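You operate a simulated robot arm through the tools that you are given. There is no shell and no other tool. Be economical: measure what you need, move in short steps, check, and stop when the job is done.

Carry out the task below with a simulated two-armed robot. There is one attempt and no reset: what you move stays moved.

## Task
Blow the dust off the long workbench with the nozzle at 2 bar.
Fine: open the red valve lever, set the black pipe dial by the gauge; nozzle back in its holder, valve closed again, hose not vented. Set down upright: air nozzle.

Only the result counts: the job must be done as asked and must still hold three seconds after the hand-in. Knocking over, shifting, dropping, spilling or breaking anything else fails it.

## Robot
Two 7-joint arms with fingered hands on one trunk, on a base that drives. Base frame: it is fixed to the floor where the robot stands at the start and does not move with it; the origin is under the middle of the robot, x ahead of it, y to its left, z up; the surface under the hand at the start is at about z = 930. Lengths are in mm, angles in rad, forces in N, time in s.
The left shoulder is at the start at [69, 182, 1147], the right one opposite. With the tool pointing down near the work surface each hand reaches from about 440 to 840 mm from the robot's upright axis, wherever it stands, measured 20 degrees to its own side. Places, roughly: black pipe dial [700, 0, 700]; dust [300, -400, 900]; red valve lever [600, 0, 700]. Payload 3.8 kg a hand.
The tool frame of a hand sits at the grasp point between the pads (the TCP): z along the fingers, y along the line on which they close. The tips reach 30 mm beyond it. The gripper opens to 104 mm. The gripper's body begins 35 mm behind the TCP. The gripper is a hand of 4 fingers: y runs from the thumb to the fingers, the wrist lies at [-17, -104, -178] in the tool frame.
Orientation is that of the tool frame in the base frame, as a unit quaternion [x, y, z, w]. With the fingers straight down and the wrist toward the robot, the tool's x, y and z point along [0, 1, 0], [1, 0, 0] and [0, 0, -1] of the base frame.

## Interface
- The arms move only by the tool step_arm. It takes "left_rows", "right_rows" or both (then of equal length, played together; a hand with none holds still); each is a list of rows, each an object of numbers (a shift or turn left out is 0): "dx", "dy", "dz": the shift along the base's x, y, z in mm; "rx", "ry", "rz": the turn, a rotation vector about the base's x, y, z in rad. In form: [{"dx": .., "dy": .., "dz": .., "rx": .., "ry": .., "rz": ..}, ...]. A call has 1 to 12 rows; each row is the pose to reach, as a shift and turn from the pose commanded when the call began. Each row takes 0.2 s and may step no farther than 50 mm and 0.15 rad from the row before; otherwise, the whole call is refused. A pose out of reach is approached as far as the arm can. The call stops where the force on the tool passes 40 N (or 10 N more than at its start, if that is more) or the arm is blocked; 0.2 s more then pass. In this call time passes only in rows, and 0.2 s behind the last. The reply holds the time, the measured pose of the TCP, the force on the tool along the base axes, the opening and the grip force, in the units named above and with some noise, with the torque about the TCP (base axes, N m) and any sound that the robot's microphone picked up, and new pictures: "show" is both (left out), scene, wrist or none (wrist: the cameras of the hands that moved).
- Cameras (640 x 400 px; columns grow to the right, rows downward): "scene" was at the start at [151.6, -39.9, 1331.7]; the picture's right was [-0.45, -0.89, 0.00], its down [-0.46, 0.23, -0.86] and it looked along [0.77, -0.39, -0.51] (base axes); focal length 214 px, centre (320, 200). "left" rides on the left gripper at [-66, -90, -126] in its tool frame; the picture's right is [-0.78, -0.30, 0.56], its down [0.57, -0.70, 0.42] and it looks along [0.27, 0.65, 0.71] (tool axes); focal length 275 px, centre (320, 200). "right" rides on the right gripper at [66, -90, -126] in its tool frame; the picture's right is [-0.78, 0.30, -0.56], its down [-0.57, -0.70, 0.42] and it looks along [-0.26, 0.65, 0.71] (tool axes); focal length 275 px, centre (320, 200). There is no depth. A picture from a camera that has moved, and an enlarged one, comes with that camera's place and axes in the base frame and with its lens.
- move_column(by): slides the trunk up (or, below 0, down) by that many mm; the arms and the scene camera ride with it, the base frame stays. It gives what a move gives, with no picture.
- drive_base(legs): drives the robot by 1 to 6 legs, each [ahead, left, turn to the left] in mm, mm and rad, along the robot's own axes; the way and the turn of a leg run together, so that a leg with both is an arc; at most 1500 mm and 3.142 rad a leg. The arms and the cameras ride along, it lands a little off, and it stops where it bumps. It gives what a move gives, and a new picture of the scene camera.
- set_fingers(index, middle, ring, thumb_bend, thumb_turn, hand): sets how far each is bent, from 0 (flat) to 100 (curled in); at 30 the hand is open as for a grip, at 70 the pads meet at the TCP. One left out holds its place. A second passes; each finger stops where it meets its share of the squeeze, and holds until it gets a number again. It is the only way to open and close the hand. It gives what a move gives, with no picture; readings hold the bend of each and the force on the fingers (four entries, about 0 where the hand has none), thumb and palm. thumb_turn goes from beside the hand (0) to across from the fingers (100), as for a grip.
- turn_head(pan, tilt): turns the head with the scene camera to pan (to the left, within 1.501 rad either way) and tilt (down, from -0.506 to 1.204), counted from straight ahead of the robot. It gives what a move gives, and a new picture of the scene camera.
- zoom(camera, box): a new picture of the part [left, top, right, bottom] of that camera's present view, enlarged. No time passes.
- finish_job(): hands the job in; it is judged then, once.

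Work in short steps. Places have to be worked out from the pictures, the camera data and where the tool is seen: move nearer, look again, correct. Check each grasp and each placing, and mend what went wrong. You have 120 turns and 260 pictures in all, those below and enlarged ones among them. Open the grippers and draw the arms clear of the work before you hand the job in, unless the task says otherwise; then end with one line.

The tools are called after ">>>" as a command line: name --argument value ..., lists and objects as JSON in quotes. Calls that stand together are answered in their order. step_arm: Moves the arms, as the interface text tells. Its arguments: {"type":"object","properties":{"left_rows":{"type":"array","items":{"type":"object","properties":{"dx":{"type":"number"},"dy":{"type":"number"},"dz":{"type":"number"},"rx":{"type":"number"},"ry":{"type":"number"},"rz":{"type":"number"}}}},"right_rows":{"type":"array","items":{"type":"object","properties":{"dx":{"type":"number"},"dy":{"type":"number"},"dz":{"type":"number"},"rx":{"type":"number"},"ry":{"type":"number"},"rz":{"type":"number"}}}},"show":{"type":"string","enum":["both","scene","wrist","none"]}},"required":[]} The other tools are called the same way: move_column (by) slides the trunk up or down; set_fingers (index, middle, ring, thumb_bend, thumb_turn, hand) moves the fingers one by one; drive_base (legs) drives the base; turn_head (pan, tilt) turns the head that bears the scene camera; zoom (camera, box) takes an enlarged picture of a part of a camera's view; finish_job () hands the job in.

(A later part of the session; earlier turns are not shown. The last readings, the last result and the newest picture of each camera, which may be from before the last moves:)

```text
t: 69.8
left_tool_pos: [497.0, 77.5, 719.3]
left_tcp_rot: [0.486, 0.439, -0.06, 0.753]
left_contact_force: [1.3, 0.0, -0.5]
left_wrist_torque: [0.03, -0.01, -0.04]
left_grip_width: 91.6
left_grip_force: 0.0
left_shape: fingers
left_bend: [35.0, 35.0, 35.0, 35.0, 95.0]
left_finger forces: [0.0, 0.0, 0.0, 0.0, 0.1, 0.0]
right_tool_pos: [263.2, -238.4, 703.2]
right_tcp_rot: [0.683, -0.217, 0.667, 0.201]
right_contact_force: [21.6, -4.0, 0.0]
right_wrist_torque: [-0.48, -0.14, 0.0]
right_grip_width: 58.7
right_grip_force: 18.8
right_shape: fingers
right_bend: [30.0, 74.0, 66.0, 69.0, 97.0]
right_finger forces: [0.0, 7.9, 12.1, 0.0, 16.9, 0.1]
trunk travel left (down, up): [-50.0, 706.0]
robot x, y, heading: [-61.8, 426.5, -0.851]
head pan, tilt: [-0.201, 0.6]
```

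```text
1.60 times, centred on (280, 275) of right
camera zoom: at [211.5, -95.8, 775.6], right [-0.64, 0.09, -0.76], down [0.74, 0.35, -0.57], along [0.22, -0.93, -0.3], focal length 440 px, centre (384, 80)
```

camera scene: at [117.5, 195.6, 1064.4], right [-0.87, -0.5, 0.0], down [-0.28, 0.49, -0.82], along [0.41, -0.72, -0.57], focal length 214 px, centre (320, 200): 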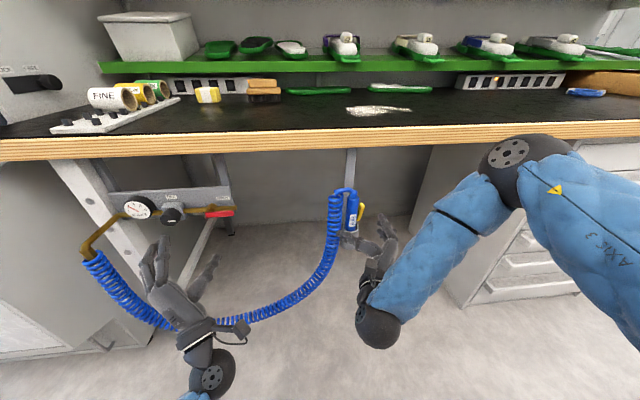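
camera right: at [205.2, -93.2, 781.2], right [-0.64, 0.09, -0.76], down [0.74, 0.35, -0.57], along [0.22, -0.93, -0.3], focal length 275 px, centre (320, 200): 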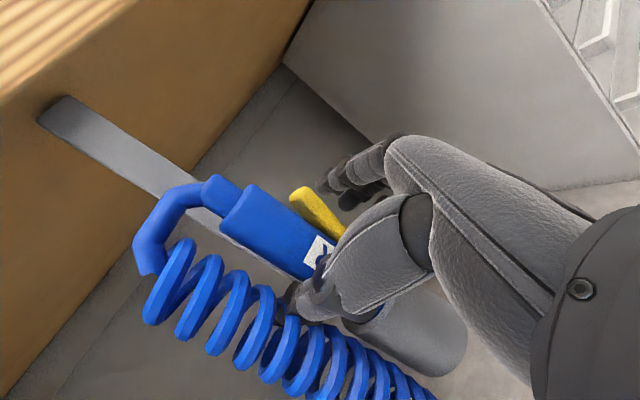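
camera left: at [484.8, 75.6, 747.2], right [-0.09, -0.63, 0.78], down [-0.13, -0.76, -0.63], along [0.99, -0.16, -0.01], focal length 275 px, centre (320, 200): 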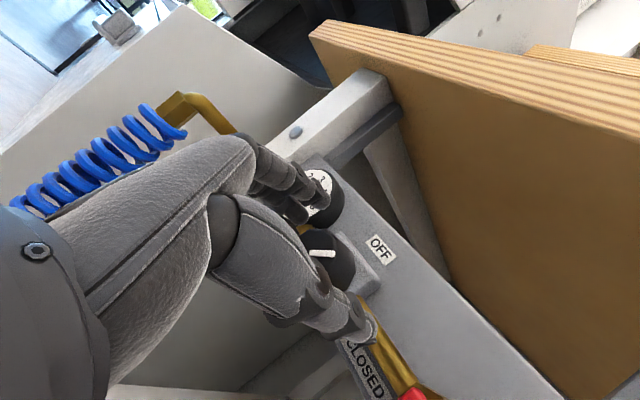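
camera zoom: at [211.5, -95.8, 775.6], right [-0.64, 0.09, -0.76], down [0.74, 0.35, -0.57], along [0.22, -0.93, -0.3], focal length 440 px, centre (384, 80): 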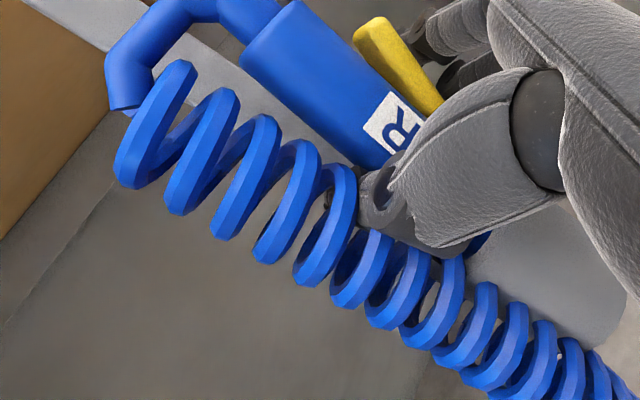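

The nozzle is wrapped firmly (tilted slightly in the cup), index free of the trigger. I lift straight up 100 mm.

>>> step_arm --right_rows '[{"dz": 12}, {"dz": 25}, {"dz": 40}, {"dz": 55}, {"dz": 70}, {"dz": 85}, {"dz": 100}]' --show "both"

```text
t: 71.4
left_tool_pos: [495.7, 77.3, 719.4]
left_tcp_rot: [0.486, 0.438, -0.06, 0.754]
left_contact_force: [-0.1, -0.5, -0.3]
left_wrist_torque: [0.02, 0.0, 0.02]
left_grip_width: 92.0
left_grip_force: 0.1
left_shape: fingers
left_bend: [35.0, 35.0, 35.0, 35.0, 95.0]
left_finger forces: [0.1, 0.0, 0.0, 0.0, 0.0, 0.0]
right_tool_pos: [261.5, -239.5, 801.8]
right_tcp_rot: [0.683, -0.218, 0.667, 0.202]
right_contact_force: [0.3, 0.3, -1.6]
right_wrist_torque: [-0.01, -0.03, -0.02]
right_grip_width: 50.8
right_grip_force: 4.8
right_shape: fingers
right_bend: [30.0, 75.0, 73.0, 73.0, 97.0]
right_finger forces: [1.8, 2.6, 1.1, 0.0, 5.2, 0.1]
trunk travel left (down, up): [-50.0, 706.0]
robot x, y, heading: [-62.4, 425.8, -0.854]
head pan, tilt: [-0.201, 0.6]
camera scene: at [117.6, 195.4, 1064.3], right [-0.87, -0.5, 0.0], down [-0.28, 0.49, -0.82], along [0.41, -0.72, -0.57], focal length 214 px, centre (320, 200)
camera right: at [209.7, -97.2, 874.2], right [-0.64, 0.09, -0.76], down [0.74, 0.35, -0.57], along [0.22, -0.93, -0.29], focal length 275 px, centre (320, 200)
```

scene: 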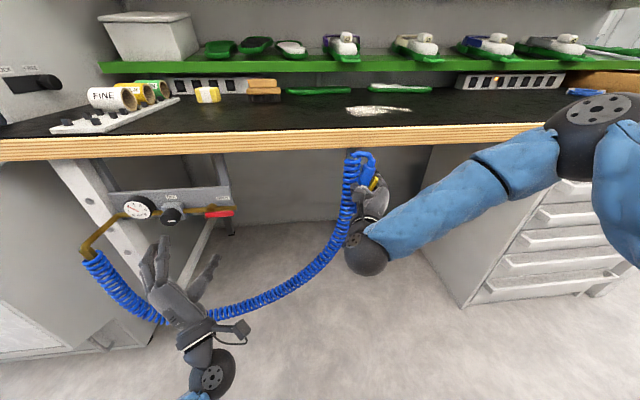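
right: 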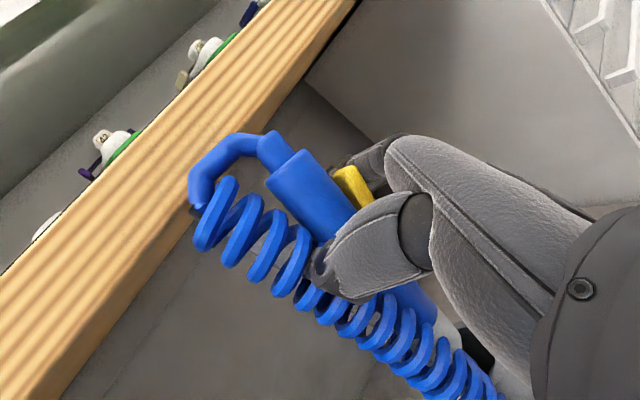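

Lifted, but the fingers have reached their set bend and hold lightly; I tighten them.

>>> set_fingers --hand "right" --middle 95 --ring 95 --thumb_bend 95

>>> zoom --camera "scene" --box '[310, 145, 410, 265]'

>>> zoom --camera "right" --box '[160, 110, 520, 400]'

```text
t: 72.4
left_tool_pos: [495.5, 77.8, 718.9]
left_tcp_rot: [0.486, 0.439, -0.06, 0.754]
left_contact_force: [-0.5, 1.1, -0.5]
left_wrist_torque: [-0.03, 0.0, 0.01]
left_grip_width: 91.7
left_grip_force: 0.0
left_shape: fingers
left_bend: [35.0, 35.0, 35.0, 35.0, 95.0]
left_finger forces: [0.1, 0.0, 0.1, 0.0, 0.0, 0.1]
right_tool_pos: [261.6, -240.9, 802.4]
right_tcp_rot: [0.683, -0.219, 0.667, 0.202]
right_contact_force: [0.6, 0.4, -1.9]
right_wrist_torque: [-0.02, -0.04, 0.0]
right_grip_width: 32.7
right_grip_force: 43.4
right_shape: fingers
right_bend: [29.0, 91.0, 92.0, 90.0, 96.0]
right_finger forces: [6.4, 49.4, 10.7, 0.0, 20.4, 0.1]
trunk travel left (down, up): [-50.0, 706.0]
robot x, y, heading: [-61.1, 428.0, -0.849]
head pan, tilt: [-0.201, 0.6]
```

```text
3.33 times, centred on (360, 205) of scene
camera zoom: at [117.6, 195.4, 1064.3], right [-0.87, -0.5, 0.0], down [-0.28, 0.49, -0.82], along [0.41, -0.72, -0.57], focal length 715 px, centre (187, 183)
```

zoom: 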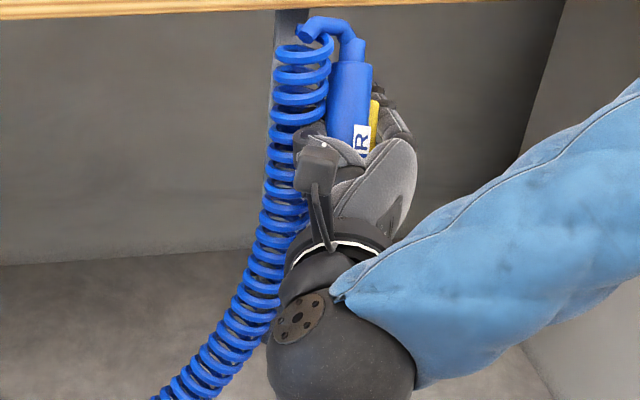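

```text
1.38 times, centred on (340, 255) of right
camera zoom: at [209.7, -97.2, 874.1], right [-0.64, 0.09, -0.76], down [0.74, 0.35, -0.57], along [0.22, -0.93, -0.29], focal length 380 px, centre (292, 124)
```

zoom: 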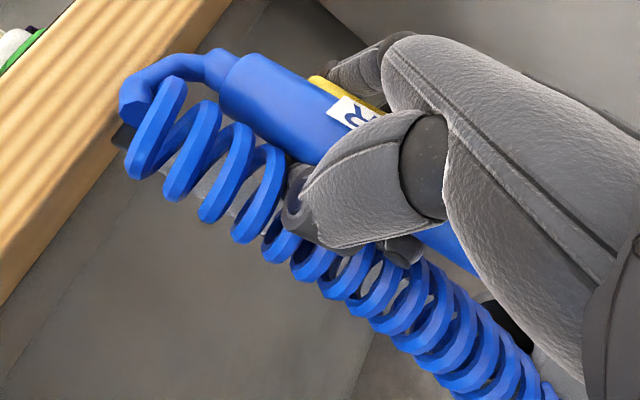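

The middle finger now presses hard on the trigger. I ease it so only ring and thumb hold firmly.

>>> set_fingers --hand "right" --middle 80 --index 20

>>> step_arm --right_rows '[{"dz": 3}]' --show "wrist"

>>> zoom --camera "scene" --box '[340, 145, 400, 195]'

```text
t: 73.4
left_tool_pos: [495.1, 77.7, 719.2]
left_tcp_rot: [0.486, 0.439, -0.059, 0.754]
left_contact_force: [0.4, -0.5, 0.7]
left_wrist_torque: [0.03, 0.02, -0.01]
left_grip_width: 91.7
left_grip_force: 0.0
left_shape: fingers
left_bend: [35.0, 35.0, 35.0, 35.0, 95.0]
left_finger forces: [0.0, 0.1, 0.0, 0.0, 0.1, 0.0]
right_tool_pos: [262.0, -240.5, 801.8]
right_tcp_rot: [0.683, -0.218, 0.667, 0.202]
right_contact_force: [-0.1, -0.1, -1.6]
right_wrist_torque: [-0.02, -0.03, 0.0]
right_grip_width: 41.0
right_grip_force: 28.7
right_shape: fingers
right_bend: [20.0, 80.0, 93.0, 90.0, 96.0]
right_finger forces: [0.3, 27.1, 10.2, 0.1, 19.2, 0.0]
trunk travel left (down, up): [-50.0, 706.0]
robot x, y, heading: [-60.0, 428.7, -0.852]
head pan, tilt: [-0.201, 0.6]
```

```text
t: 73.8
left_tool_pos: [496.4, 76.9, 719.0]
left_tcp_rot: [0.487, 0.437, -0.06, 0.754]
left_contact_force: [-0.3, -0.2, 0.3]
left_wrist_torque: [-0.01, 0.0, 0.01]
left_grip_width: 92.0
left_grip_force: 0.2
left_shape: fingers
left_bend: [35.0, 35.0, 35.0, 35.0, 95.0]
left_finger forces: [0.0, 0.1, 0.1, 0.0, 0.0, 0.1]
right_tool_pos: [260.1, -238.8, 806.1]
right_tcp_rot: [0.683, -0.218, 0.668, 0.201]
right_contact_force: [0.6, -0.5, -1.8]
right_wrist_torque: [-0.01, -0.03, 0.02]
right_grip_width: 41.4
right_grip_force: 27.8
right_shape: fingers
right_bend: [20.0, 80.0, 93.0, 90.0, 96.0]
right_finger forces: [0.3, 27.1, 10.2, 0.0, 19.2, 0.0]
trunk travel left (down, up): [-50.0, 706.0]
robot x, y, heading: [-62.7, 429.6, -0.852]
head pan, tilt: [-0.201, 0.6]
camera right: at [209.4, -95.9, 877.4], right [-0.64, 0.09, -0.77], down [0.74, 0.35, -0.57], along [0.22, -0.93, -0.29], focal length 275 px, centre (320, 200)
```

right: 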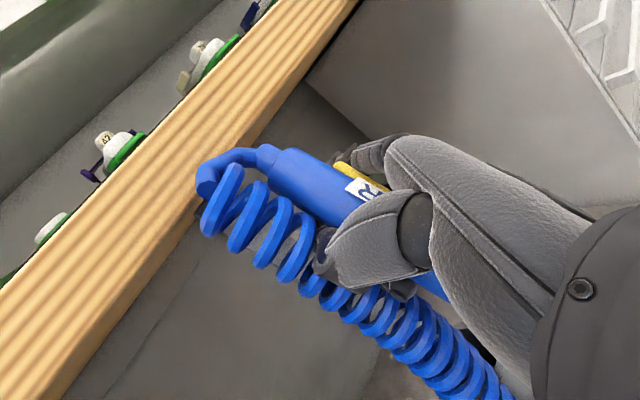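

```text
8.00 times, centred on (370, 170) of scene
camera zoom: at [117.5, 195.4, 1064.3], right [-0.87, -0.5, 0.0], down [-0.28, 0.49, -0.82], along [0.41, -0.72, -0.57], focal length 1716 px, centre (-80, 440)
```

zoom: 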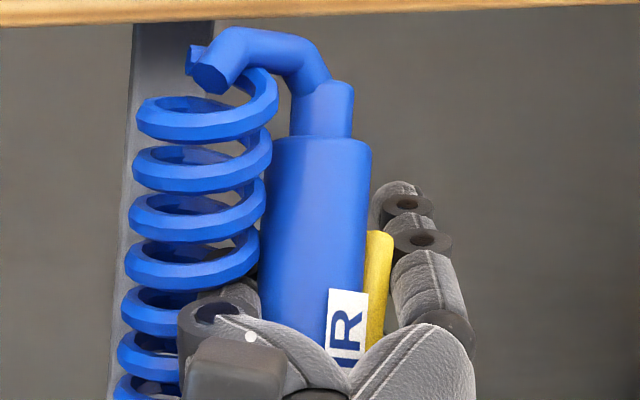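

I look at the gauge to see whether air is flowing now.

>>> zoom --camera "scene" --box '[100, 180, 196, 240]'

```text
6.67 times, centred on (148, 210) of scene
camera zoom: at [117.5, 195.4, 1064.3], right [-0.87, -0.5, 0.0], down [-0.28, 0.49, -0.82], along [0.41, -0.72, -0.57], focal length 1430 px, centre (1467, 133)
```

zoom: 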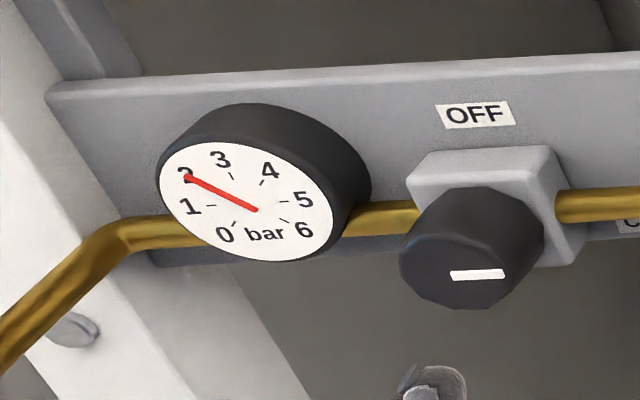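

Gauge still 2 bar. I draw the nozzle back from under the edge, then raise the trunk.

>>> step_arm --right_rows '[{"dx": -14, "dy": 20}, {"dx": -29, "dy": 40}, {"dx": -44, "dy": 60}]' --show "none"

>>> move_column --by 250

>>> turn_head --pan -0.2 --tilt 0.75

```text
t: 74.6
left_tool_pos: [496.3, 78.1, 719.6]
left_tcp_rot: [0.485, 0.439, -0.06, 0.754]
left_contact_force: [0.3, 0.2, -0.4]
left_wrist_torque: [0.01, -0.03, 0.05]
left_grip_width: 91.9
left_grip_force: 0.1
left_shape: fingers
left_bend: [35.0, 35.0, 35.0, 35.0, 95.0]
left_finger forces: [0.0, 0.0, 0.1, 0.0, 0.1, 0.0]
right_tool_pos: [217.6, -178.6, 805.4]
right_tcp_rot: [0.682, -0.218, 0.667, 0.203]
right_contact_force: [-0.3, -0.3, -2.4]
right_wrist_torque: [-0.03, -0.06, 0.0]
right_grip_width: 41.0
right_grip_force: 28.7
right_shape: fingers
right_bend: [20.0, 80.0, 93.0, 90.0, 96.0]
right_finger forces: [0.2, 26.9, 10.1, 0.1, 19.1, 0.0]
trunk travel left (down, up): [-50.0, 706.0]
robot x, y, heading: [-59.8, 428.9, -0.85]
head pan, tilt: [-0.201, 0.6]
```

```text
t: 77.2
left_tool_pos: [495.7, 76.8, 968.6]
left_tcp_rot: [0.487, 0.438, -0.06, 0.753]
left_contact_force: [-0.7, 0.1, 0.1]
left_wrist_torque: [-0.02, 0.0, 0.02]
left_grip_width: 91.7
left_grip_force: 0.0
left_shape: fingers
left_bend: [35.0, 35.0, 35.0, 35.0, 95.0]
left_finger forces: [0.0, 0.0, 0.0, 0.0, 0.0, 0.0]
right_tool_pos: [217.6, -179.5, 1056.4]
right_tcp_rot: [0.683, -0.218, 0.668, 0.201]
right_contact_force: [-0.7, 0.2, -1.5]
right_wrist_torque: [-0.04, -0.05, -0.01]
right_grip_width: 41.1
right_grip_force: 27.9
right_shape: fingers
right_bend: [20.0, 80.0, 93.0, 90.0, 96.0]
right_finger forces: [0.3, 26.8, 10.0, 0.0, 18.9, 0.0]
trunk travel left (down, up): [-300.0, 456.0]
robot x, y, heading: [-61.8, 424.6, -0.849]
head pan, tilt: [-0.201, 0.6]
```

```text
t: 77.9
left_tool_pos: [496.2, 76.8, 969.8]
left_tcp_rot: [0.486, 0.438, -0.059, 0.754]
left_contact_force: [0.1, -0.5, -0.3]
left_wrist_torque: [-0.02, 0.01, 0.01]
left_grip_width: 91.9
left_grip_force: 0.1
left_shape: fingers
left_bend: [35.0, 35.0, 35.0, 35.0, 95.0]
left_finger forces: [0.0, 0.0, 0.0, 0.0, 0.0, 0.0]
right_tool_pos: [217.7, -177.7, 1056.7]
right_tcp_rot: [0.682, -0.219, 0.668, 0.202]
right_contact_force: [-0.3, 0.1, -2.4]
right_wrist_torque: [-0.05, -0.07, -0.02]
right_grip_width: 41.0
right_grip_force: 28.0
right_shape: fingers
right_bend: [20.0, 80.0, 93.0, 90.0, 96.0]
right_finger forces: [0.3, 26.8, 9.9, 0.0, 19.0, 0.0]
trunk travel left (down, up): [-300.0, 456.0]
robot x, y, heading: [-64.8, 427.4, -0.852]
head pan, tilt: [-0.201, 0.75]
camera scene: at [26.6, 300.7, 1313.0], right [-0.87, -0.5, 0.0], down [-0.34, 0.59, -0.73], along [0.36, -0.64, -0.68], focal length 214 px, centre (320, 200)
```

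scene: 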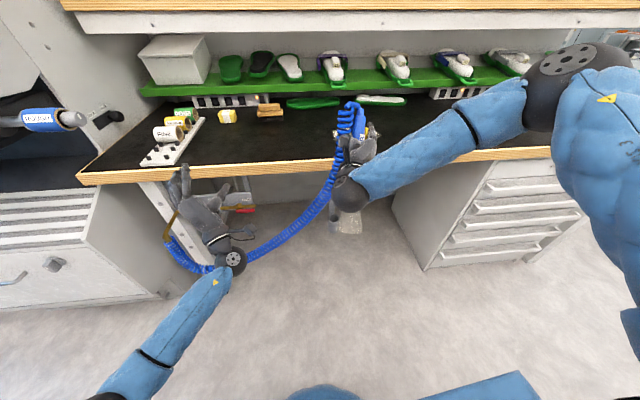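

A pale plume shows below the nozzle; zoom in.

>>> zoom --camera "scene" --box '[296, 90, 424, 250]'

```text
2.50 times, centred on (360, 170) of scene
camera zoom: at [26.6, 300.7, 1313.0], right [-0.87, -0.5, 0.0], down [-0.34, 0.59, -0.73], along [0.36, -0.64, -0.68], focal length 536 px, centre (220, 275)
```

zoom: 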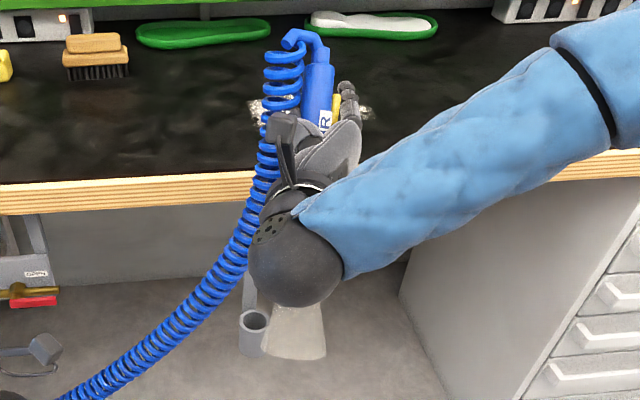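

The jet cone is visible, pointing down: it blows. Before driving toward the bench I raise the left arm so it clears the edge, and the trunk a bit more.

>>> step_arm --left_rows '[{"dz": 45}, {"dz": 90}, {"dz": 135}, {"dz": 180}, {"dz": 225}]' --show "none"

>>> move_column --by 70

>>> turn_head --pan -0.1 --tilt 0.8

```text
t: 79.1
left_tool_pos: [499.8, 77.2, 1197.1]
left_tcp_rot: [0.487, 0.437, -0.06, 0.754]
left_contact_force: [-0.5, 0.3, -0.1]
left_wrist_torque: [-0.02, -0.02, 0.03]
left_grip_width: 92.2
left_grip_force: 0.1
left_shape: fingers
left_bend: [35.0, 35.0, 35.0, 35.0, 95.0]
left_finger forces: [0.1, 0.1, 0.0, 0.0, 0.0, 0.1]
right_tool_pos: [217.2, -177.9, 1056.1]
right_tcp_rot: [0.682, -0.218, 0.668, 0.202]
right_contact_force: [0.7, -0.2, -1.7]
right_wrist_torque: [-0.05, -0.02, 0.02]
right_grip_width: 41.1
right_grip_force: 28.2
right_shape: fingers
right_bend: [20.0, 80.0, 93.0, 90.0, 96.0]
right_finger forces: [0.4, 26.7, 9.9, 0.0, 18.9, 0.0]
trunk travel left (down, up): [-300.0, 456.0]
robot x, y, heading: [-60.8, 426.8, -0.856]
head pan, tilt: [-0.201, 0.75]
```

```text
t: 80.2
left_tool_pos: [496.2, 75.7, 1262.9]
left_tcp_rot: [0.486, 0.439, -0.06, 0.753]
left_contact_force: [-0.7, -1.0, -0.1]
left_wrist_torque: [-0.02, 0.02, 0.0]
left_grip_width: 92.1
left_grip_force: 0.1
left_shape: fingers
left_bend: [35.0, 35.0, 35.0, 35.0, 95.0]
left_finger forces: [0.0, 0.1, 0.0, 0.0, 0.1, 0.1]
right_tool_pos: [217.6, -178.5, 1126.5]
right_tcp_rot: [0.682, -0.218, 0.668, 0.202]
right_contact_force: [0.6, -0.1, -1.1]
right_wrist_torque: [-0.01, -0.02, -0.01]
right_grip_width: 40.9
right_grip_force: 28.0
right_shape: fingers
right_bend: [20.0, 80.0, 93.0, 90.0, 96.0]
right_finger forces: [0.4, 26.7, 9.9, 0.1, 18.9, 0.0]
trunk travel left (down, up): [-370.0, 386.0]
robot x, y, heading: [-59.3, 428.7, -0.852]
head pan, tilt: [-0.201, 0.75]
```

```text
t: 80.8
left_tool_pos: [496.5, 77.5, 1264.8]
left_tcp_rot: [0.486, 0.438, -0.06, 0.754]
left_contact_force: [0.4, -0.2, 0.0]
left_wrist_torque: [0.02, 0.0, 0.0]
left_grip_width: 92.0
left_grip_force: 0.1
left_shape: fingers
left_bend: [35.0, 35.0, 35.0, 35.0, 95.0]
left_finger forces: [0.0, 0.0, 0.0, 0.0, 0.0, 0.1]
right_tool_pos: [217.5, -177.7, 1126.7]
right_tcp_rot: [0.683, -0.218, 0.667, 0.202]
right_contact_force: [-0.6, 0.2, -2.1]
right_wrist_torque: [-0.01, -0.07, -0.01]
right_grip_width: 41.2
right_grip_force: 27.7
right_shape: fingers
right_bend: [20.0, 80.0, 93.0, 90.0, 96.0]
right_finger forces: [0.3, 26.6, 9.9, 0.0, 18.9, 0.1]
trunk travel left (down, up): [-370.0, 386.0]
robot x, y, heading: [-61.1, 429.2, -0.85]
head pan, tilt: [-0.099, 0.799]
camera scene: at [16.5, 325.0, 1379.9], right [-0.81, -0.58, 0.0], down [-0.42, 0.58, -0.7], along [0.41, -0.57, -0.72], focal length 214 px, centre (320, 200)
```

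scene: 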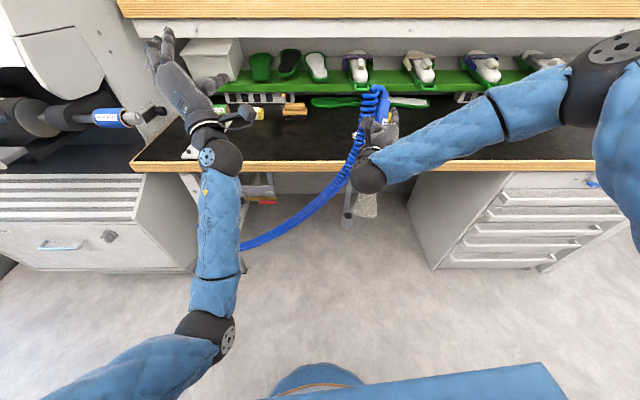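

Both arms clear the edge height now. I drive 200 mm toward the bench, bringing the nozzle above the dust's near side.

>>> drive_base --legs '[[200, 0, 0]]'

>>> turn_head --pan -0.35 --tilt 0.9

```text
t: 82.4
left_tool_pos: [626.1, -75.6, 1264.0]
left_tcp_rot: [0.487, 0.438, -0.062, 0.753]
left_contact_force: [-0.3, -0.7, -0.3]
left_wrist_torque: [-0.01, 0.02, 0.0]
left_grip_width: 92.1
left_grip_force: 0.1
left_shape: fingers
left_bend: [35.0, 35.0, 35.0, 35.0, 95.0]
left_finger forces: [0.1, 0.1, 0.1, 0.0, 0.0, 0.0]
right_tool_pos: [345.5, -330.0, 1125.5]
right_tcp_rot: [0.683, -0.22, 0.667, 0.203]
right_contact_force: [-0.4, -0.3, -1.6]
right_wrist_torque: [-0.04, -0.07, 0.01]
right_grip_width: 41.1
right_grip_force: 28.0
right_shape: fingers
right_bend: [20.0, 80.0, 93.0, 90.0, 96.0]
right_finger forces: [0.2, 26.7, 10.1, 0.0, 18.9, 0.1]
trunk travel left (down, up): [-370.0, 386.0]
robot x, y, heading: [70.7, 277.3, -0.855]
head pan, tilt: [-0.099, 0.799]
camera scene: at [147.7, 174.1, 1379.7], right [-0.82, -0.58, 0.0], down [-0.42, 0.59, -0.7], along [0.4, -0.57, -0.72], focal length 214 px, centre (320, 200)
```

scene: 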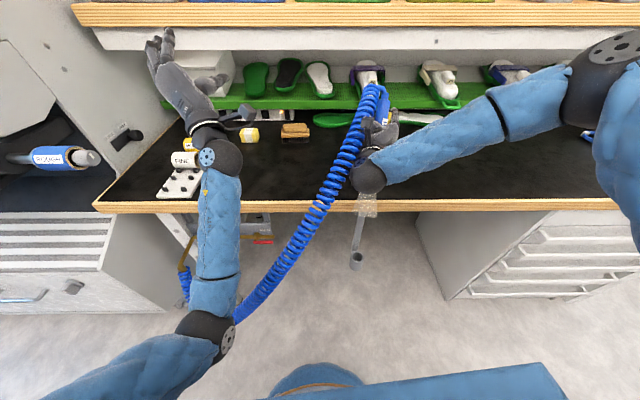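

```text
t: 83.2
left_tool_pos: [625.5, -73.7, 1264.4]
left_tcp_rot: [0.487, 0.437, -0.061, 0.754]
left_contact_force: [0.1, -0.8, 0.3]
left_wrist_torque: [0.01, 0.01, 0.01]
left_grip_width: 92.1
left_grip_force: 0.1
left_shape: fingers
left_bend: [35.0, 35.0, 35.0, 35.0, 95.0]
left_finger forces: [0.1, 0.0, 0.0, 0.0, 0.0, 0.1]
right_tool_pos: [345.1, -328.0, 1126.9]
right_tcp_rot: [0.682, -0.22, 0.667, 0.204]
right_contact_force: [0.4, -0.1, -2.0]
right_wrist_torque: [-0.03, -0.05, -0.03]
right_grip_width: 41.0
right_grip_force: 27.7
right_shape: fingers
right_bend: [20.0, 80.0, 93.0, 90.0, 96.0]
right_finger forces: [0.3, 26.7, 9.9, 0.0, 18.8, 0.1]
trunk travel left (down, up): [-370.0, 386.0]
robot x, y, heading: [71.3, 276.7, -0.854]
head pan, tilt: [-0.351, 0.901]
camera scene: at [127.1, 170.7, 1372.0], right [-0.93, -0.36, 0.0], down [-0.28, 0.73, -0.62], along [0.22, -0.58, -0.78], focal length 214 px, centre (320, 200)
```

scene: 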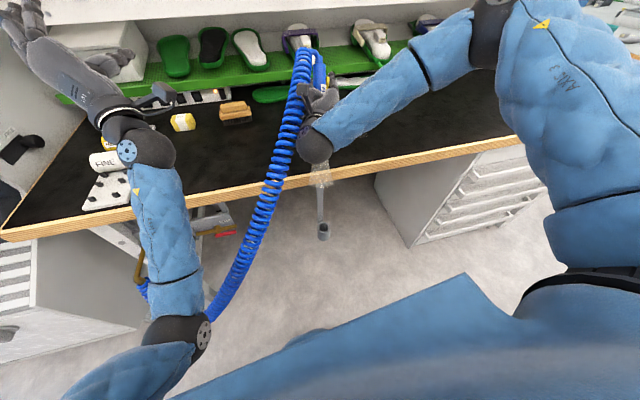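

Zoom to judge the jet's direction.

>>> zoom --camera "scene" --box '[260, 40, 388, 220]'

>>> zoom --camera "right" --box '[0, 0, 640, 400]'

```text
2.22 times, centred on (324, 130) of scene
camera zoom: at [127.1, 170.7, 1372.0], right [-0.93, -0.36, 0.0], down [-0.28, 0.73, -0.62], along [0.22, -0.58, -0.78], focal length 477 px, centre (311, 356)
```

zoom: 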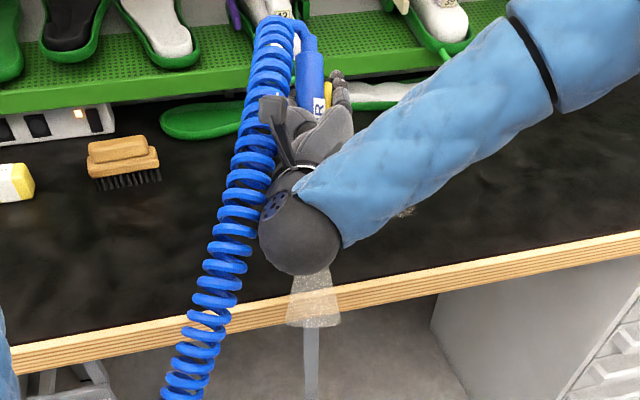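

```text
1.00 times, centred on (320, 200) of right (not enlarged: the box is as wide or as high as the picture)
camera zoom: at [294.0, -185.8, 1198.5], right [-0.64, 0.1, -0.76], down [0.74, 0.35, -0.57], along [0.21, -0.93, -0.29], focal length 275 px, centre (320, 200)
```

zoom: 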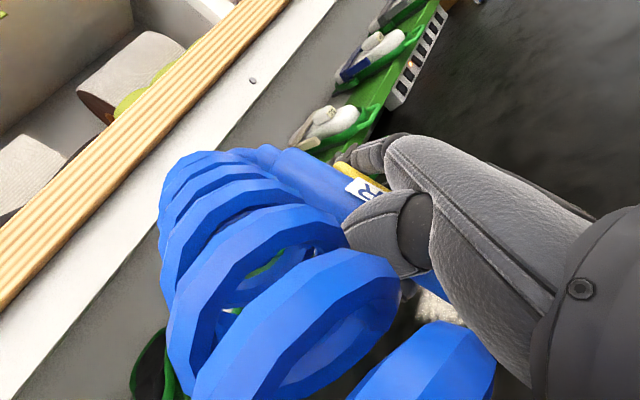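

The nozzle leans: its bottom points ~30° toward the robot, so the jet misses the bench. I pitch the hand up 0.6 rad to bring the jet to vertical/forward.

>>> step_arm --right_rows '[{"rx": -0.1, "ry": -0.073, "dz": 5}, {"rx": -0.2, "ry": -0.146, "dz": 10}, {"rx": -0.3, "ry": -0.219, "dz": 15}, {"rx": -0.4, "ry": -0.292, "dz": 20}, {"rx": -0.484, "ry": -0.354, "dz": 25}]' --show "none"

>>> zoom --camera "scene" --box '[260, 40, 420, 220]'

```text
t: 84.4
left_tool_pos: [625.5, -73.4, 1264.3]
left_tcp_rot: [0.487, 0.437, -0.062, 0.753]
left_contact_force: [0.4, 1.3, 0.5]
left_wrist_torque: [0.0, 0.01, 0.0]
left_grip_width: 92.3
left_grip_force: 0.1
left_shape: fingers
left_bend: [35.0, 35.0, 35.0, 35.0, 95.0]
left_finger forces: [0.1, 0.0, 0.1, 0.1, 0.0, 0.1]
right_tool_pos: [379.0, -275.3, 1186.4]
right_tcp_rot: [0.49, -0.114, 0.803, 0.319]
right_contact_force: [0.0, 0.0, -1.7]
right_wrist_torque: [-0.01, -0.02, -0.04]
right_grip_width: 41.1
right_grip_force: 27.7
right_shape: fingers
right_bend: [20.0, 80.0, 93.0, 90.0, 96.0]
right_finger forces: [0.2, 26.4, 9.7, 0.0, 18.8, 0.0]
right hand out of reach, approached as far as the arm can: row 2, 3, 4, 5
trunk travel left (down, up): [-370.0, 386.0]
robot x, y, heading: [72.4, 281.4, -0.856]
head pan, tilt: [-0.351, 0.901]
```

```text
2.22 times, centred on (340, 130) of scene
camera zoom: at [127.4, 170.8, 1372.0], right [-0.93, -0.36, 0.0], down [-0.28, 0.73, -0.62], along [0.22, -0.58, -0.78], focal length 477 px, centre (276, 356)
```

zoom: 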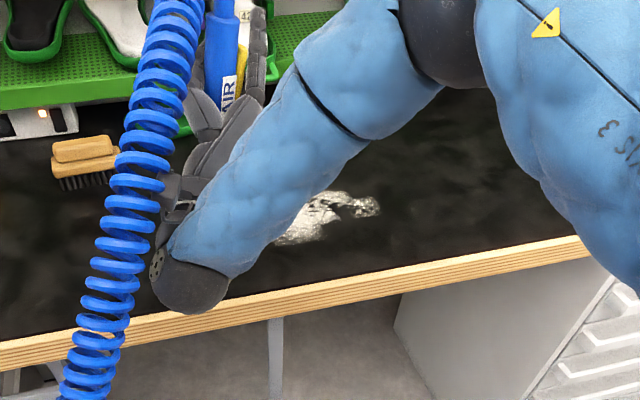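

The wrist is limited with the shoulder so high. I lower the trunk 180 mm (raising the left hand first) so the right forearm runs flatter, allowing more pitch.

>>> step_arm --left_rows '[{"dz": 45}, {"dz": 90}, {"dz": 120}]' --right_rows '[{"dz": 15}, {"dz": 30}, {"dz": 50}]' --show "none"

>>> move_column --by -120

>>> turn_head --pan -0.35 --tilt 0.75

```text
t: 85.2
left_tool_pos: [624.3, -73.6, 1387.2]
left_tcp_rot: [0.487, 0.437, -0.061, 0.754]
left_contact_force: [-0.1, -0.3, -0.4]
left_wrist_torque: [-0.05, -0.01, -0.01]
left_grip_width: 92.0
left_grip_force: 0.0
left_shape: fingers
left_bend: [35.0, 35.0, 35.0, 35.0, 95.0]
left_finger forces: [0.0, 0.1, 0.0, 0.1, 0.0, 0.0]
right_tool_pos: [380.7, -275.4, 1238.2]
right_tcp_rot: [0.491, -0.113, 0.802, 0.32]
right_contact_force: [-0.1, -0.2, -1.7]
right_wrist_torque: [-0.02, -0.03, -0.03]
right_grip_width: 41.1
right_grip_force: 27.5
right_shape: fingers
right_bend: [20.0, 80.0, 93.0, 90.0, 96.0]
right_finger forces: [0.4, 26.4, 9.6, 0.0, 18.7, 0.0]
trunk travel left (down, up): [-370.0, 386.0]
robot x, y, heading: [69.3, 279.6, -0.857]
head pan, tilt: [-0.351, 0.901]
```

```text
t: 86.7
left_tool_pos: [623.8, -73.9, 1265.2]
left_tcp_rot: [0.487, 0.437, -0.061, 0.754]
left_contact_force: [-0.3, -0.1, 0.4]
left_wrist_torque: [0.02, -0.01, -0.01]
left_grip_width: 92.0
left_grip_force: 0.2
left_shape: fingers
left_bend: [35.0, 35.0, 35.0, 35.0, 95.0]
left_finger forces: [0.0, 0.0, 0.0, 0.1, 0.0, 0.0]
right_tool_pos: [389.3, -283.2, 1094.6]
right_tcp_rot: [0.506, -0.121, 0.795, 0.312]
right_contact_force: [-1.1, 0.3, -1.8]
right_wrist_torque: [0.04, -0.02, 0.02]
right_grip_width: 40.9
right_grip_force: 27.8
right_shape: fingers
right_bend: [20.0, 80.0, 93.0, 90.0, 96.0]
right_finger forces: [0.4, 26.5, 9.6, 0.0, 18.7, 0.1]
trunk travel left (down, up): [-250.0, 506.0]
robot x, y, heading: [74.3, 278.0, -0.855]
head pan, tilt: [-0.351, 0.901]
```

```text
t: 87.4
left_tool_pos: [624.9, -74.9, 1263.7]
left_tcp_rot: [0.487, 0.438, -0.062, 0.753]
left_contact_force: [0.1, -0.1, 0.0]
left_wrist_torque: [-0.01, 0.02, -0.02]
left_grip_width: 91.9
left_grip_force: 0.0
left_shape: fingers
left_bend: [35.0, 35.0, 35.0, 35.0, 95.0]
left_finger forces: [0.1, 0.1, 0.1, 0.0, 0.1, 0.0]
right_tool_pos: [390.1, -283.7, 1094.4]
right_tcp_rot: [0.506, -0.122, 0.795, 0.312]
right_contact_force: [0.9, 0.6, -1.8]
right_wrist_torque: [0.01, -0.05, -0.01]
right_grip_width: 41.0
right_grip_force: 27.7
right_shape: fingers
right_bend: [20.0, 80.0, 93.0, 90.0, 96.0]
right_finger forces: [0.3, 26.4, 9.6, 0.0, 18.7, 0.1]
trunk travel left (down, up): [-250.0, 506.0]
robot x, y, heading: [68.6, 277.9, -0.861]
head pan, tilt: [-0.351, 0.75]
camera scene: at [159.3, 129.8, 1261.8], right [-0.93, -0.36, 0.0], down [-0.24, 0.64, -0.73], along [0.26, -0.68, -0.68], focal length 214 px, centre (320, 200)
```

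scene: 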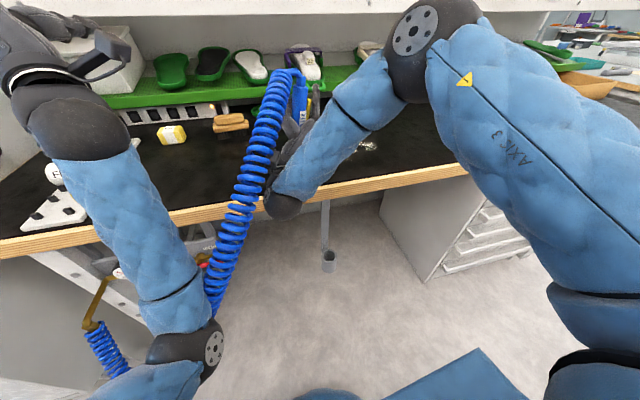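

The nozzle axis should now be about vertical. I raise 30 mm and drive sideways right ~110 mm so the jet meets the dust, then look.

>>> move_column --by 30

>>> drive_base --legs '[[0, -110, 0]]'

>>> zoom --camera "scene" --box '[220, 60, 420, 220]'

>>> zoom --camera "right" --box '[0, 0, 640, 400]'

```text
t: 88.1
left_tool_pos: [626.1, -74.9, 1293.1]
left_tcp_rot: [0.488, 0.437, -0.062, 0.753]
left_contact_force: [0.6, 0.3, -0.2]
left_wrist_torque: [-0.02, 0.0, -0.02]
left_grip_width: 92.1
left_grip_force: 0.0
left_shape: fingers
left_bend: [35.0, 35.0, 35.0, 35.0, 95.0]
left_finger forces: [0.0, 0.0, 0.0, 0.1, 0.1, 0.0]
right_tool_pos: [390.3, -285.2, 1124.1]
right_tcp_rot: [0.508, -0.122, 0.794, 0.311]
right_contact_force: [-0.3, -0.4, -2.8]
right_wrist_torque: [-0.03, -0.07, -0.01]
right_grip_width: 40.9
right_grip_force: 27.4
right_shape: fingers
right_bend: [20.0, 80.0, 93.0, 90.0, 96.0]
right_finger forces: [0.3, 26.3, 9.6, 0.0, 18.7, 0.0]
trunk travel left (down, up): [-280.0, 476.0]
robot x, y, heading: [66.7, 281.3, -0.855]
head pan, tilt: [-0.351, 0.75]
```

```text
t: 89.3
left_tool_pos: [538.4, -149.8, 1295.4]
left_tcp_rot: [0.488, 0.436, -0.062, 0.754]
left_contact_force: [-0.5, -0.6, 0.6]
left_wrist_torque: [0.01, 0.01, 0.05]
left_grip_width: 91.9
left_grip_force: 0.1
left_shape: fingers
left_bend: [35.0, 35.0, 35.0, 35.0, 95.0]
left_finger forces: [0.0, 0.0, 0.1, 0.0, 0.1, 0.0]
right_tool_pos: [303.7, -359.5, 1124.1]
right_tcp_rot: [0.506, -0.124, 0.795, 0.312]
right_contact_force: [-0.3, 0.3, -1.8]
right_wrist_torque: [-0.03, -0.04, 0.07]
right_grip_width: 41.2
right_grip_force: 27.6
right_shape: fingers
right_bend: [20.0, 80.0, 93.0, 90.0, 96.0]
right_finger forces: [0.4, 26.3, 9.6, 0.0, 18.7, 0.0]
trunk travel left (down, up): [-280.0, 476.0]
robot x, y, heading: [-13.6, 205.8, -0.853]
head pan, tilt: [-0.351, 0.75]
camera scene: at [64.8, 64.9, 1292.5], right [-0.93, -0.36, 0.0], down [-0.24, 0.64, -0.73], along [0.26, -0.68, -0.68], focal length 214 px, centre (320, 200)
```

scene: 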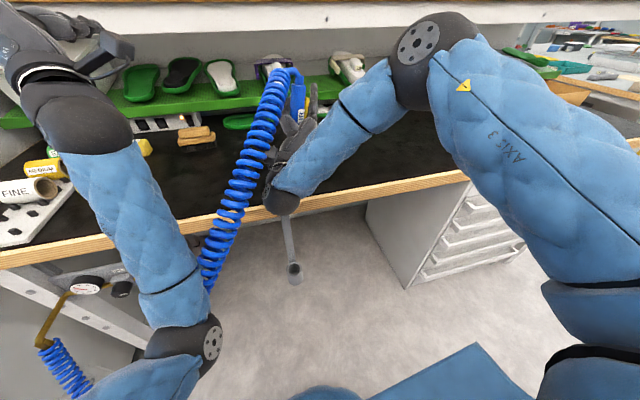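

```text
2.50 times, centred on (320, 140) of scene
camera zoom: at [64.8, 64.9, 1292.5], right [-0.93, -0.36, 0.0], down [-0.24, 0.64, -0.73], along [0.26, -0.68, -0.68], focal length 536 px, centre (320, 350)
```

zoom: 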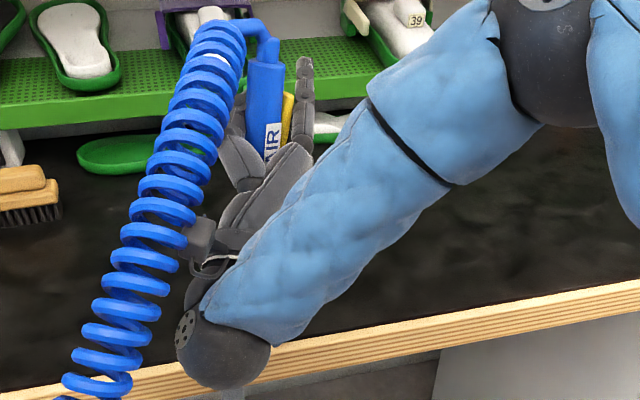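

```text
1.00 times, centred on (320, 200) of right (not enlarged: the box is as wide or as high as the picture)
camera zoom: at [248.8, -201.5, 1115.0], right [-0.36, -0.23, -0.9], down [0.91, 0.11, -0.39], along [0.19, -0.97, 0.17], focal length 275 px, centre (320, 200)
```

zoom: 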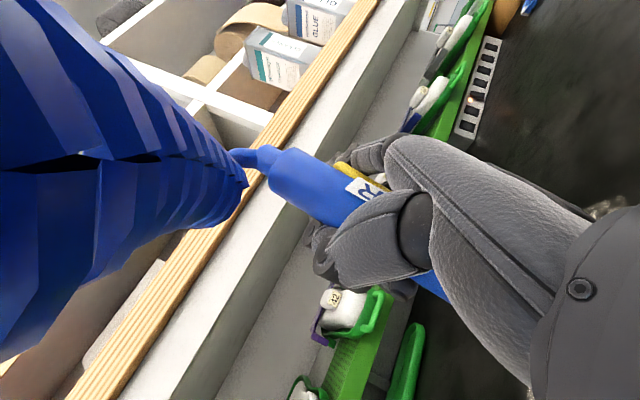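

The view of the dust is hidden behind the forearm, so I sweep forward 150 mm slowly and look again.

>>> step_arm --right_rows '[{"dx": 11, "dy": -15}, {"dx": 22, "dy": -30}, {"dx": 33, "dy": -45}, {"dx": 44, "dy": -60}, {"dx": 55, "dy": -76}, {"dx": 66, "dy": -91}, {"dx": 77, "dy": -106}, {"dx": 88, "dy": -121}]' --show "both"

```text
t: 91.1
left_tool_pos: [540.3, -148.4, 1295.0]
left_tcp_rot: [0.487, 0.437, -0.062, 0.754]
left_contact_force: [0.1, -0.2, -0.1]
left_wrist_torque: [0.01, 0.0, 0.01]
left_grip_width: 92.0
left_grip_force: 0.1
left_shape: fingers
left_bend: [35.0, 35.0, 35.0, 35.0, 95.0]
left_finger forces: [0.0, 0.1, 0.1, 0.0, 0.0, 0.0]
right_tool_pos: [398.6, -472.7, 1131.5]
right_tcp_rot: [0.507, -0.129, 0.793, 0.313]
right_contact_force: [-0.3, 0.1, -2.0]
right_wrist_torque: [-0.01, -0.07, 0.02]
right_grip_width: 41.2
right_grip_force: 27.0
right_shape: fingers
right_bend: [20.0, 80.0, 93.0, 90.0, 96.0]
right_finger forces: [0.4, 26.1, 9.3, 0.0, 18.7, 0.0]
right hand out of reach, approached as far as the arm can: row 7, 8
trunk travel left (down, up): [-280.0, 476.0]
robot x, y, heading: [-14.6, 205.1, -0.859]
head pan, tilt: [-0.351, 0.75]
camera scene: at [66.3, 65.9, 1292.5], right [-0.93, -0.36, 0.0], down [-0.24, 0.64, -0.73], along [0.26, -0.68, -0.68], focal length 214 px, centre (320, 200)
camera right: at [344.4, -314.3, 1124.1], right [-0.36, -0.22, -0.91], down [0.91, 0.11, -0.39], along [0.19, -0.97, 0.16], focal length 275 px, centre (320, 200)
```

scene: 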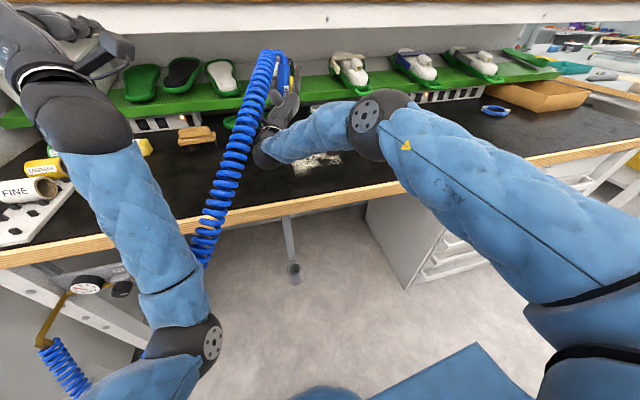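
right: 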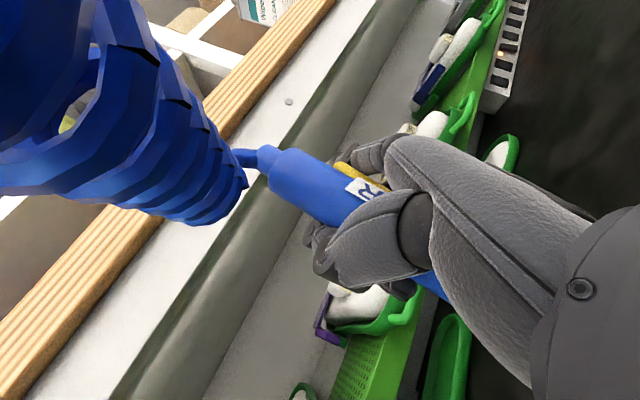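

Dust remains visible to the right of the nozzle. Zoom.

>>> zoom --camera "scene" --box '[240, 110, 368, 190]'

```text
5.00 times, centred on (304, 150) of scene
camera zoom: at [66.3, 65.9, 1292.5], right [-0.93, -0.36, 0.0], down [-0.24, 0.64, -0.73], along [0.26, -0.68, -0.68], focal length 1072 px, centre (400, 450)
```

zoom: 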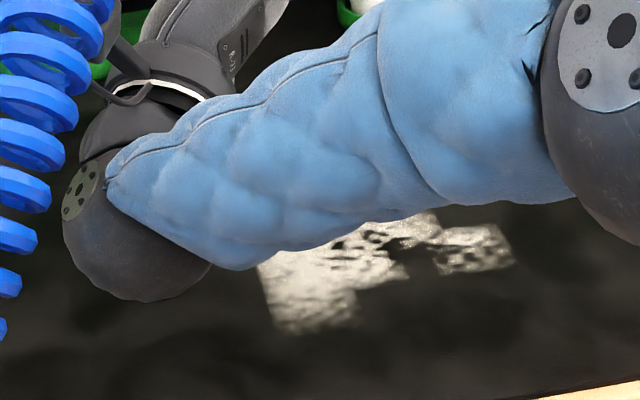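

A strip on the left edge is already gone (boundary moved from s≈61 to ≈30), so the jet works. I continue with back-and-forth sweeps moving right.

>>> step_arm --right_rows '[{"dx": -23, "dy": -17}, {"dx": -41, "dy": 7}, {"dx": -58, "dy": 32}, {"dx": -76, "dy": 56}, {"dx": -94, "dy": 80}, {"dx": -112, "dy": 104}, {"dx": -134, "dy": 88}, {"dx": -117, "dy": 63}, {"dx": -99, "dy": 39}, {"dx": -81, "dy": 15}, {"dx": -64, "dy": -9}, {"dx": -46, "dy": -33}]' --show "scene"

>>> zoom --camera "scene" --box '[240, 110, 400, 210]'

```text
t: 93.7
left_tool_pos: [540.8, -150.6, 1294.1]
left_tcp_rot: [0.488, 0.437, -0.061, 0.753]
left_contact_force: [0.9, -0.7, 0.9]
left_wrist_torque: [0.0, 0.01, 0.01]
left_grip_width: 92.0
left_grip_force: 0.0
left_shape: fingers
left_bend: [35.0, 35.0, 35.0, 35.0, 95.0]
left_finger forces: [0.0, 0.1, 0.1, 0.0, 0.1, 0.1]
right_tool_pos: [367.0, -488.0, 1146.1]
right_tcp_rot: [0.508, -0.14, 0.79, 0.314]
right_contact_force: [0.4, -0.2, -1.4]
right_wrist_torque: [-0.02, -0.05, -0.01]
right_grip_width: 40.8
right_grip_force: 26.2
right_shape: fingers
right_bend: [20.0, 80.0, 93.0, 90.0, 96.0]
right_finger forces: [0.4, 25.6, 8.8, 0.1, 18.4, 0.0]
right hand out of reach, approached as far as the arm can: row 1, 2, 3, 7, 8, 9, 10, 11, 12
trunk travel left (down, up): [-280.0, 476.0]
robot x, y, heading: [-13.6, 208.6, -0.854]
head pan, tilt: [-0.351, 0.75]
camera scene: at [66.3, 65.3, 1292.4], right [-0.93, -0.36, 0.0], down [-0.24, 0.64, -0.73], along [0.26, -0.68, -0.68], focal length 214 px, centre (320, 200)
```

scene: 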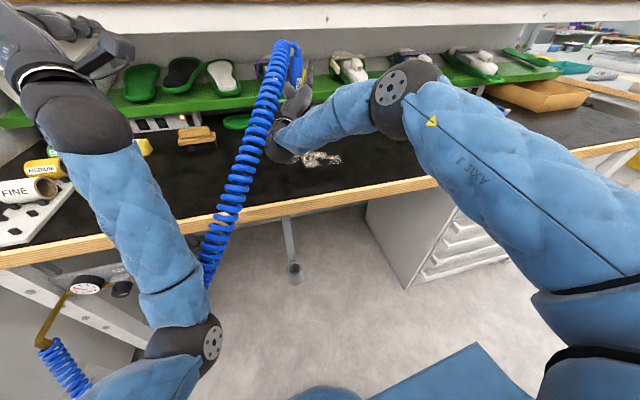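

```text
4.00 times, centred on (320, 160) of scene
camera zoom: at [66.3, 65.3, 1292.4], right [-0.93, -0.36, 0.0], down [-0.24, 0.64, -0.73], along [0.26, -0.68, -0.68], focal length 858 px, centre (320, 360)
```

zoom: 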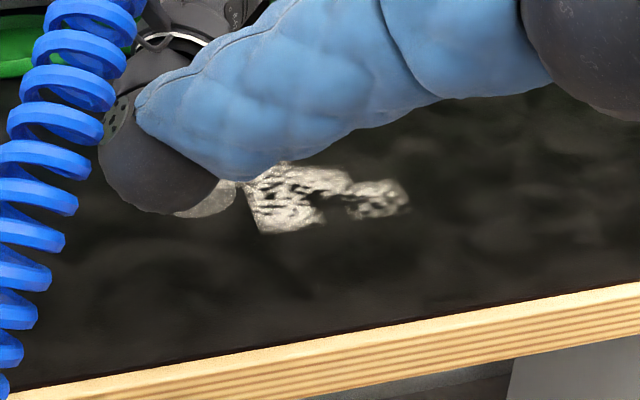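

The dust shrinks as the jet (visible footprint ≈50 mm nearer than the TCP) passes. I move the base 40 mm ahead and 35 mm right to keep the arm in reach.

>>> drive_base --legs '[[40, -35, 0]]'

>>> step_arm --right_rows '[{"dx": -16, "dy": 21}, {"dx": -31, "dy": 42}, {"dx": -47, "dy": 63}, {"dx": -62, "dy": 84}, {"dx": -85, "dy": 68}, {"dx": -69, "dy": 47}, {"dx": -54, "dy": 26}, {"dx": -38, "dy": 5}, {"dx": -23, "dy": -16}]' --show "scene"

>>> zoom --camera "scene" --box '[240, 110, 400, 210]'

```text
t: 94.7
left_tool_pos: [541.0, -202.7, 1293.6]
left_tcp_rot: [0.488, 0.437, -0.061, 0.753]
left_contact_force: [0.6, -0.2, 0.6]
left_wrist_torque: [-0.02, 0.0, 0.03]
left_grip_width: 92.1
left_grip_force: 0.2
left_shape: fingers
left_bend: [35.0, 35.0, 35.0, 35.0, 95.0]
left_finger forces: [0.1, 0.0, 0.0, 0.1, 0.1, 0.1]
right_tool_pos: [368.3, -542.4, 1147.4]
right_tcp_rot: [0.507, -0.14, 0.791, 0.314]
right_contact_force: [-0.6, -0.2, -1.8]
right_wrist_torque: [-0.07, -0.06, 0.03]
right_grip_width: 40.8
right_grip_force: 26.6
right_shape: fingers
right_bend: [20.0, 80.0, 93.0, 90.0, 96.0]
right_finger forces: [0.4, 25.6, 8.9, 0.0, 18.4, 0.1]
trunk travel left (down, up): [-280.0, 476.0]
robot x, y, heading: [-11.9, 149.2, -0.857]
head pan, tilt: [-0.351, 0.75]
camera scene: at [67.1, 11.5, 1292.2], right [-0.93, -0.36, 0.0], down [-0.24, 0.64, -0.73], along [0.26, -0.68, -0.68], focal length 214 px, centre (320, 200)
```

scene: 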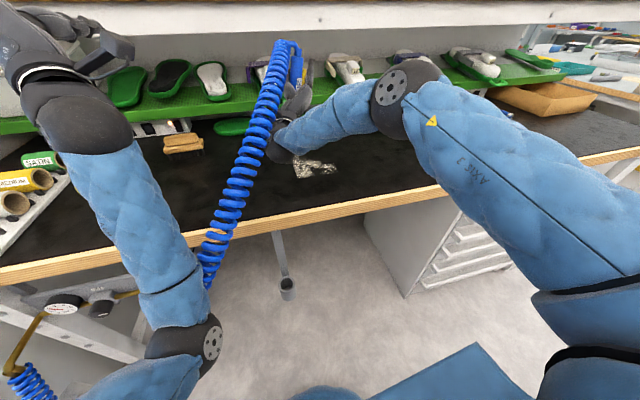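

```text
t: 96.7
left_tool_pos: [540.5, -202.3, 1293.9]
left_tcp_rot: [0.488, 0.436, -0.063, 0.753]
left_contact_force: [-0.4, -1.1, -0.1]
left_wrist_torque: [0.01, -0.01, -0.01]
left_grip_width: 92.2
left_grip_force: 0.1
left_shape: fingers
left_bend: [35.0, 35.0, 35.0, 35.0, 95.0]
left_finger forces: [0.0, 0.1, 0.1, 0.0, 0.1, 0.0]
right_tool_pos: [353.2, -551.4, 1153.0]
right_tcp_rot: [0.508, -0.147, 0.789, 0.315]
right_contact_force: [-0.1, -0.7, -1.1]
right_wrist_torque: [-0.06, -0.05, -0.02]
right_grip_width: 40.8
right_grip_force: 25.9
right_shape: fingers
right_bend: [20.0, 80.0, 93.0, 90.0, 96.0]
right_finger forces: [0.5, 25.3, 8.5, 0.0, 18.1, 0.0]
right hand out of reach, approached as far as the arm can: row 7, 8, 9
trunk travel left (down, up): [-280.0, 476.0]
robot x, y, heading: [-18.7, 149.5, -0.853]
head pan, tilt: [-0.351, 0.75]
camera scene: at [67.1, 13.1, 1292.4], right [-0.93, -0.36, 0.0], down [-0.24, 0.64, -0.73], along [0.26, -0.68, -0.68], focal length 214 px, centre (320, 200)
```

scene: 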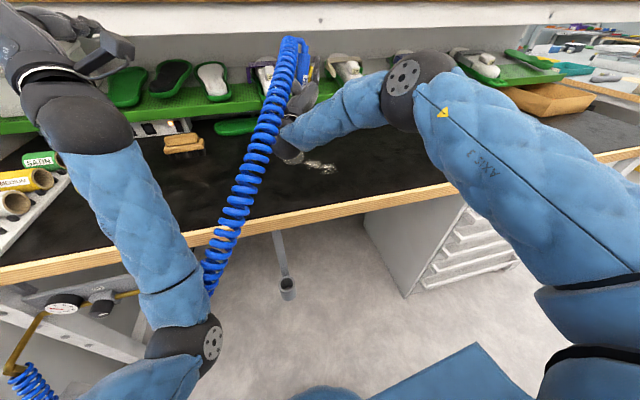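

```text
4.00 times, centred on (320, 160) of scene
camera zoom: at [67.1, 13.1, 1292.4], right [-0.93, -0.36, 0.0], down [-0.24, 0.64, -0.73], along [0.26, -0.68, -0.68], focal length 858 px, centre (320, 360)
```

zoom: 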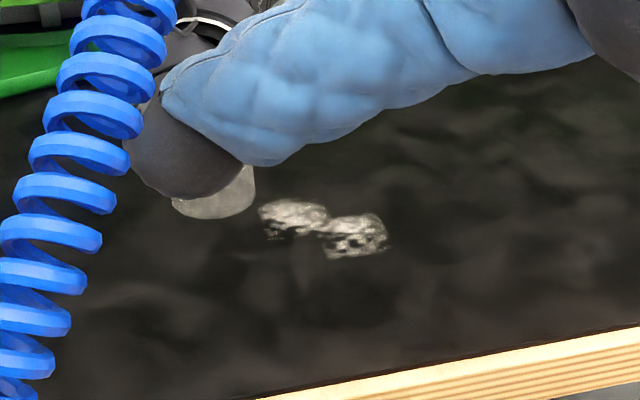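

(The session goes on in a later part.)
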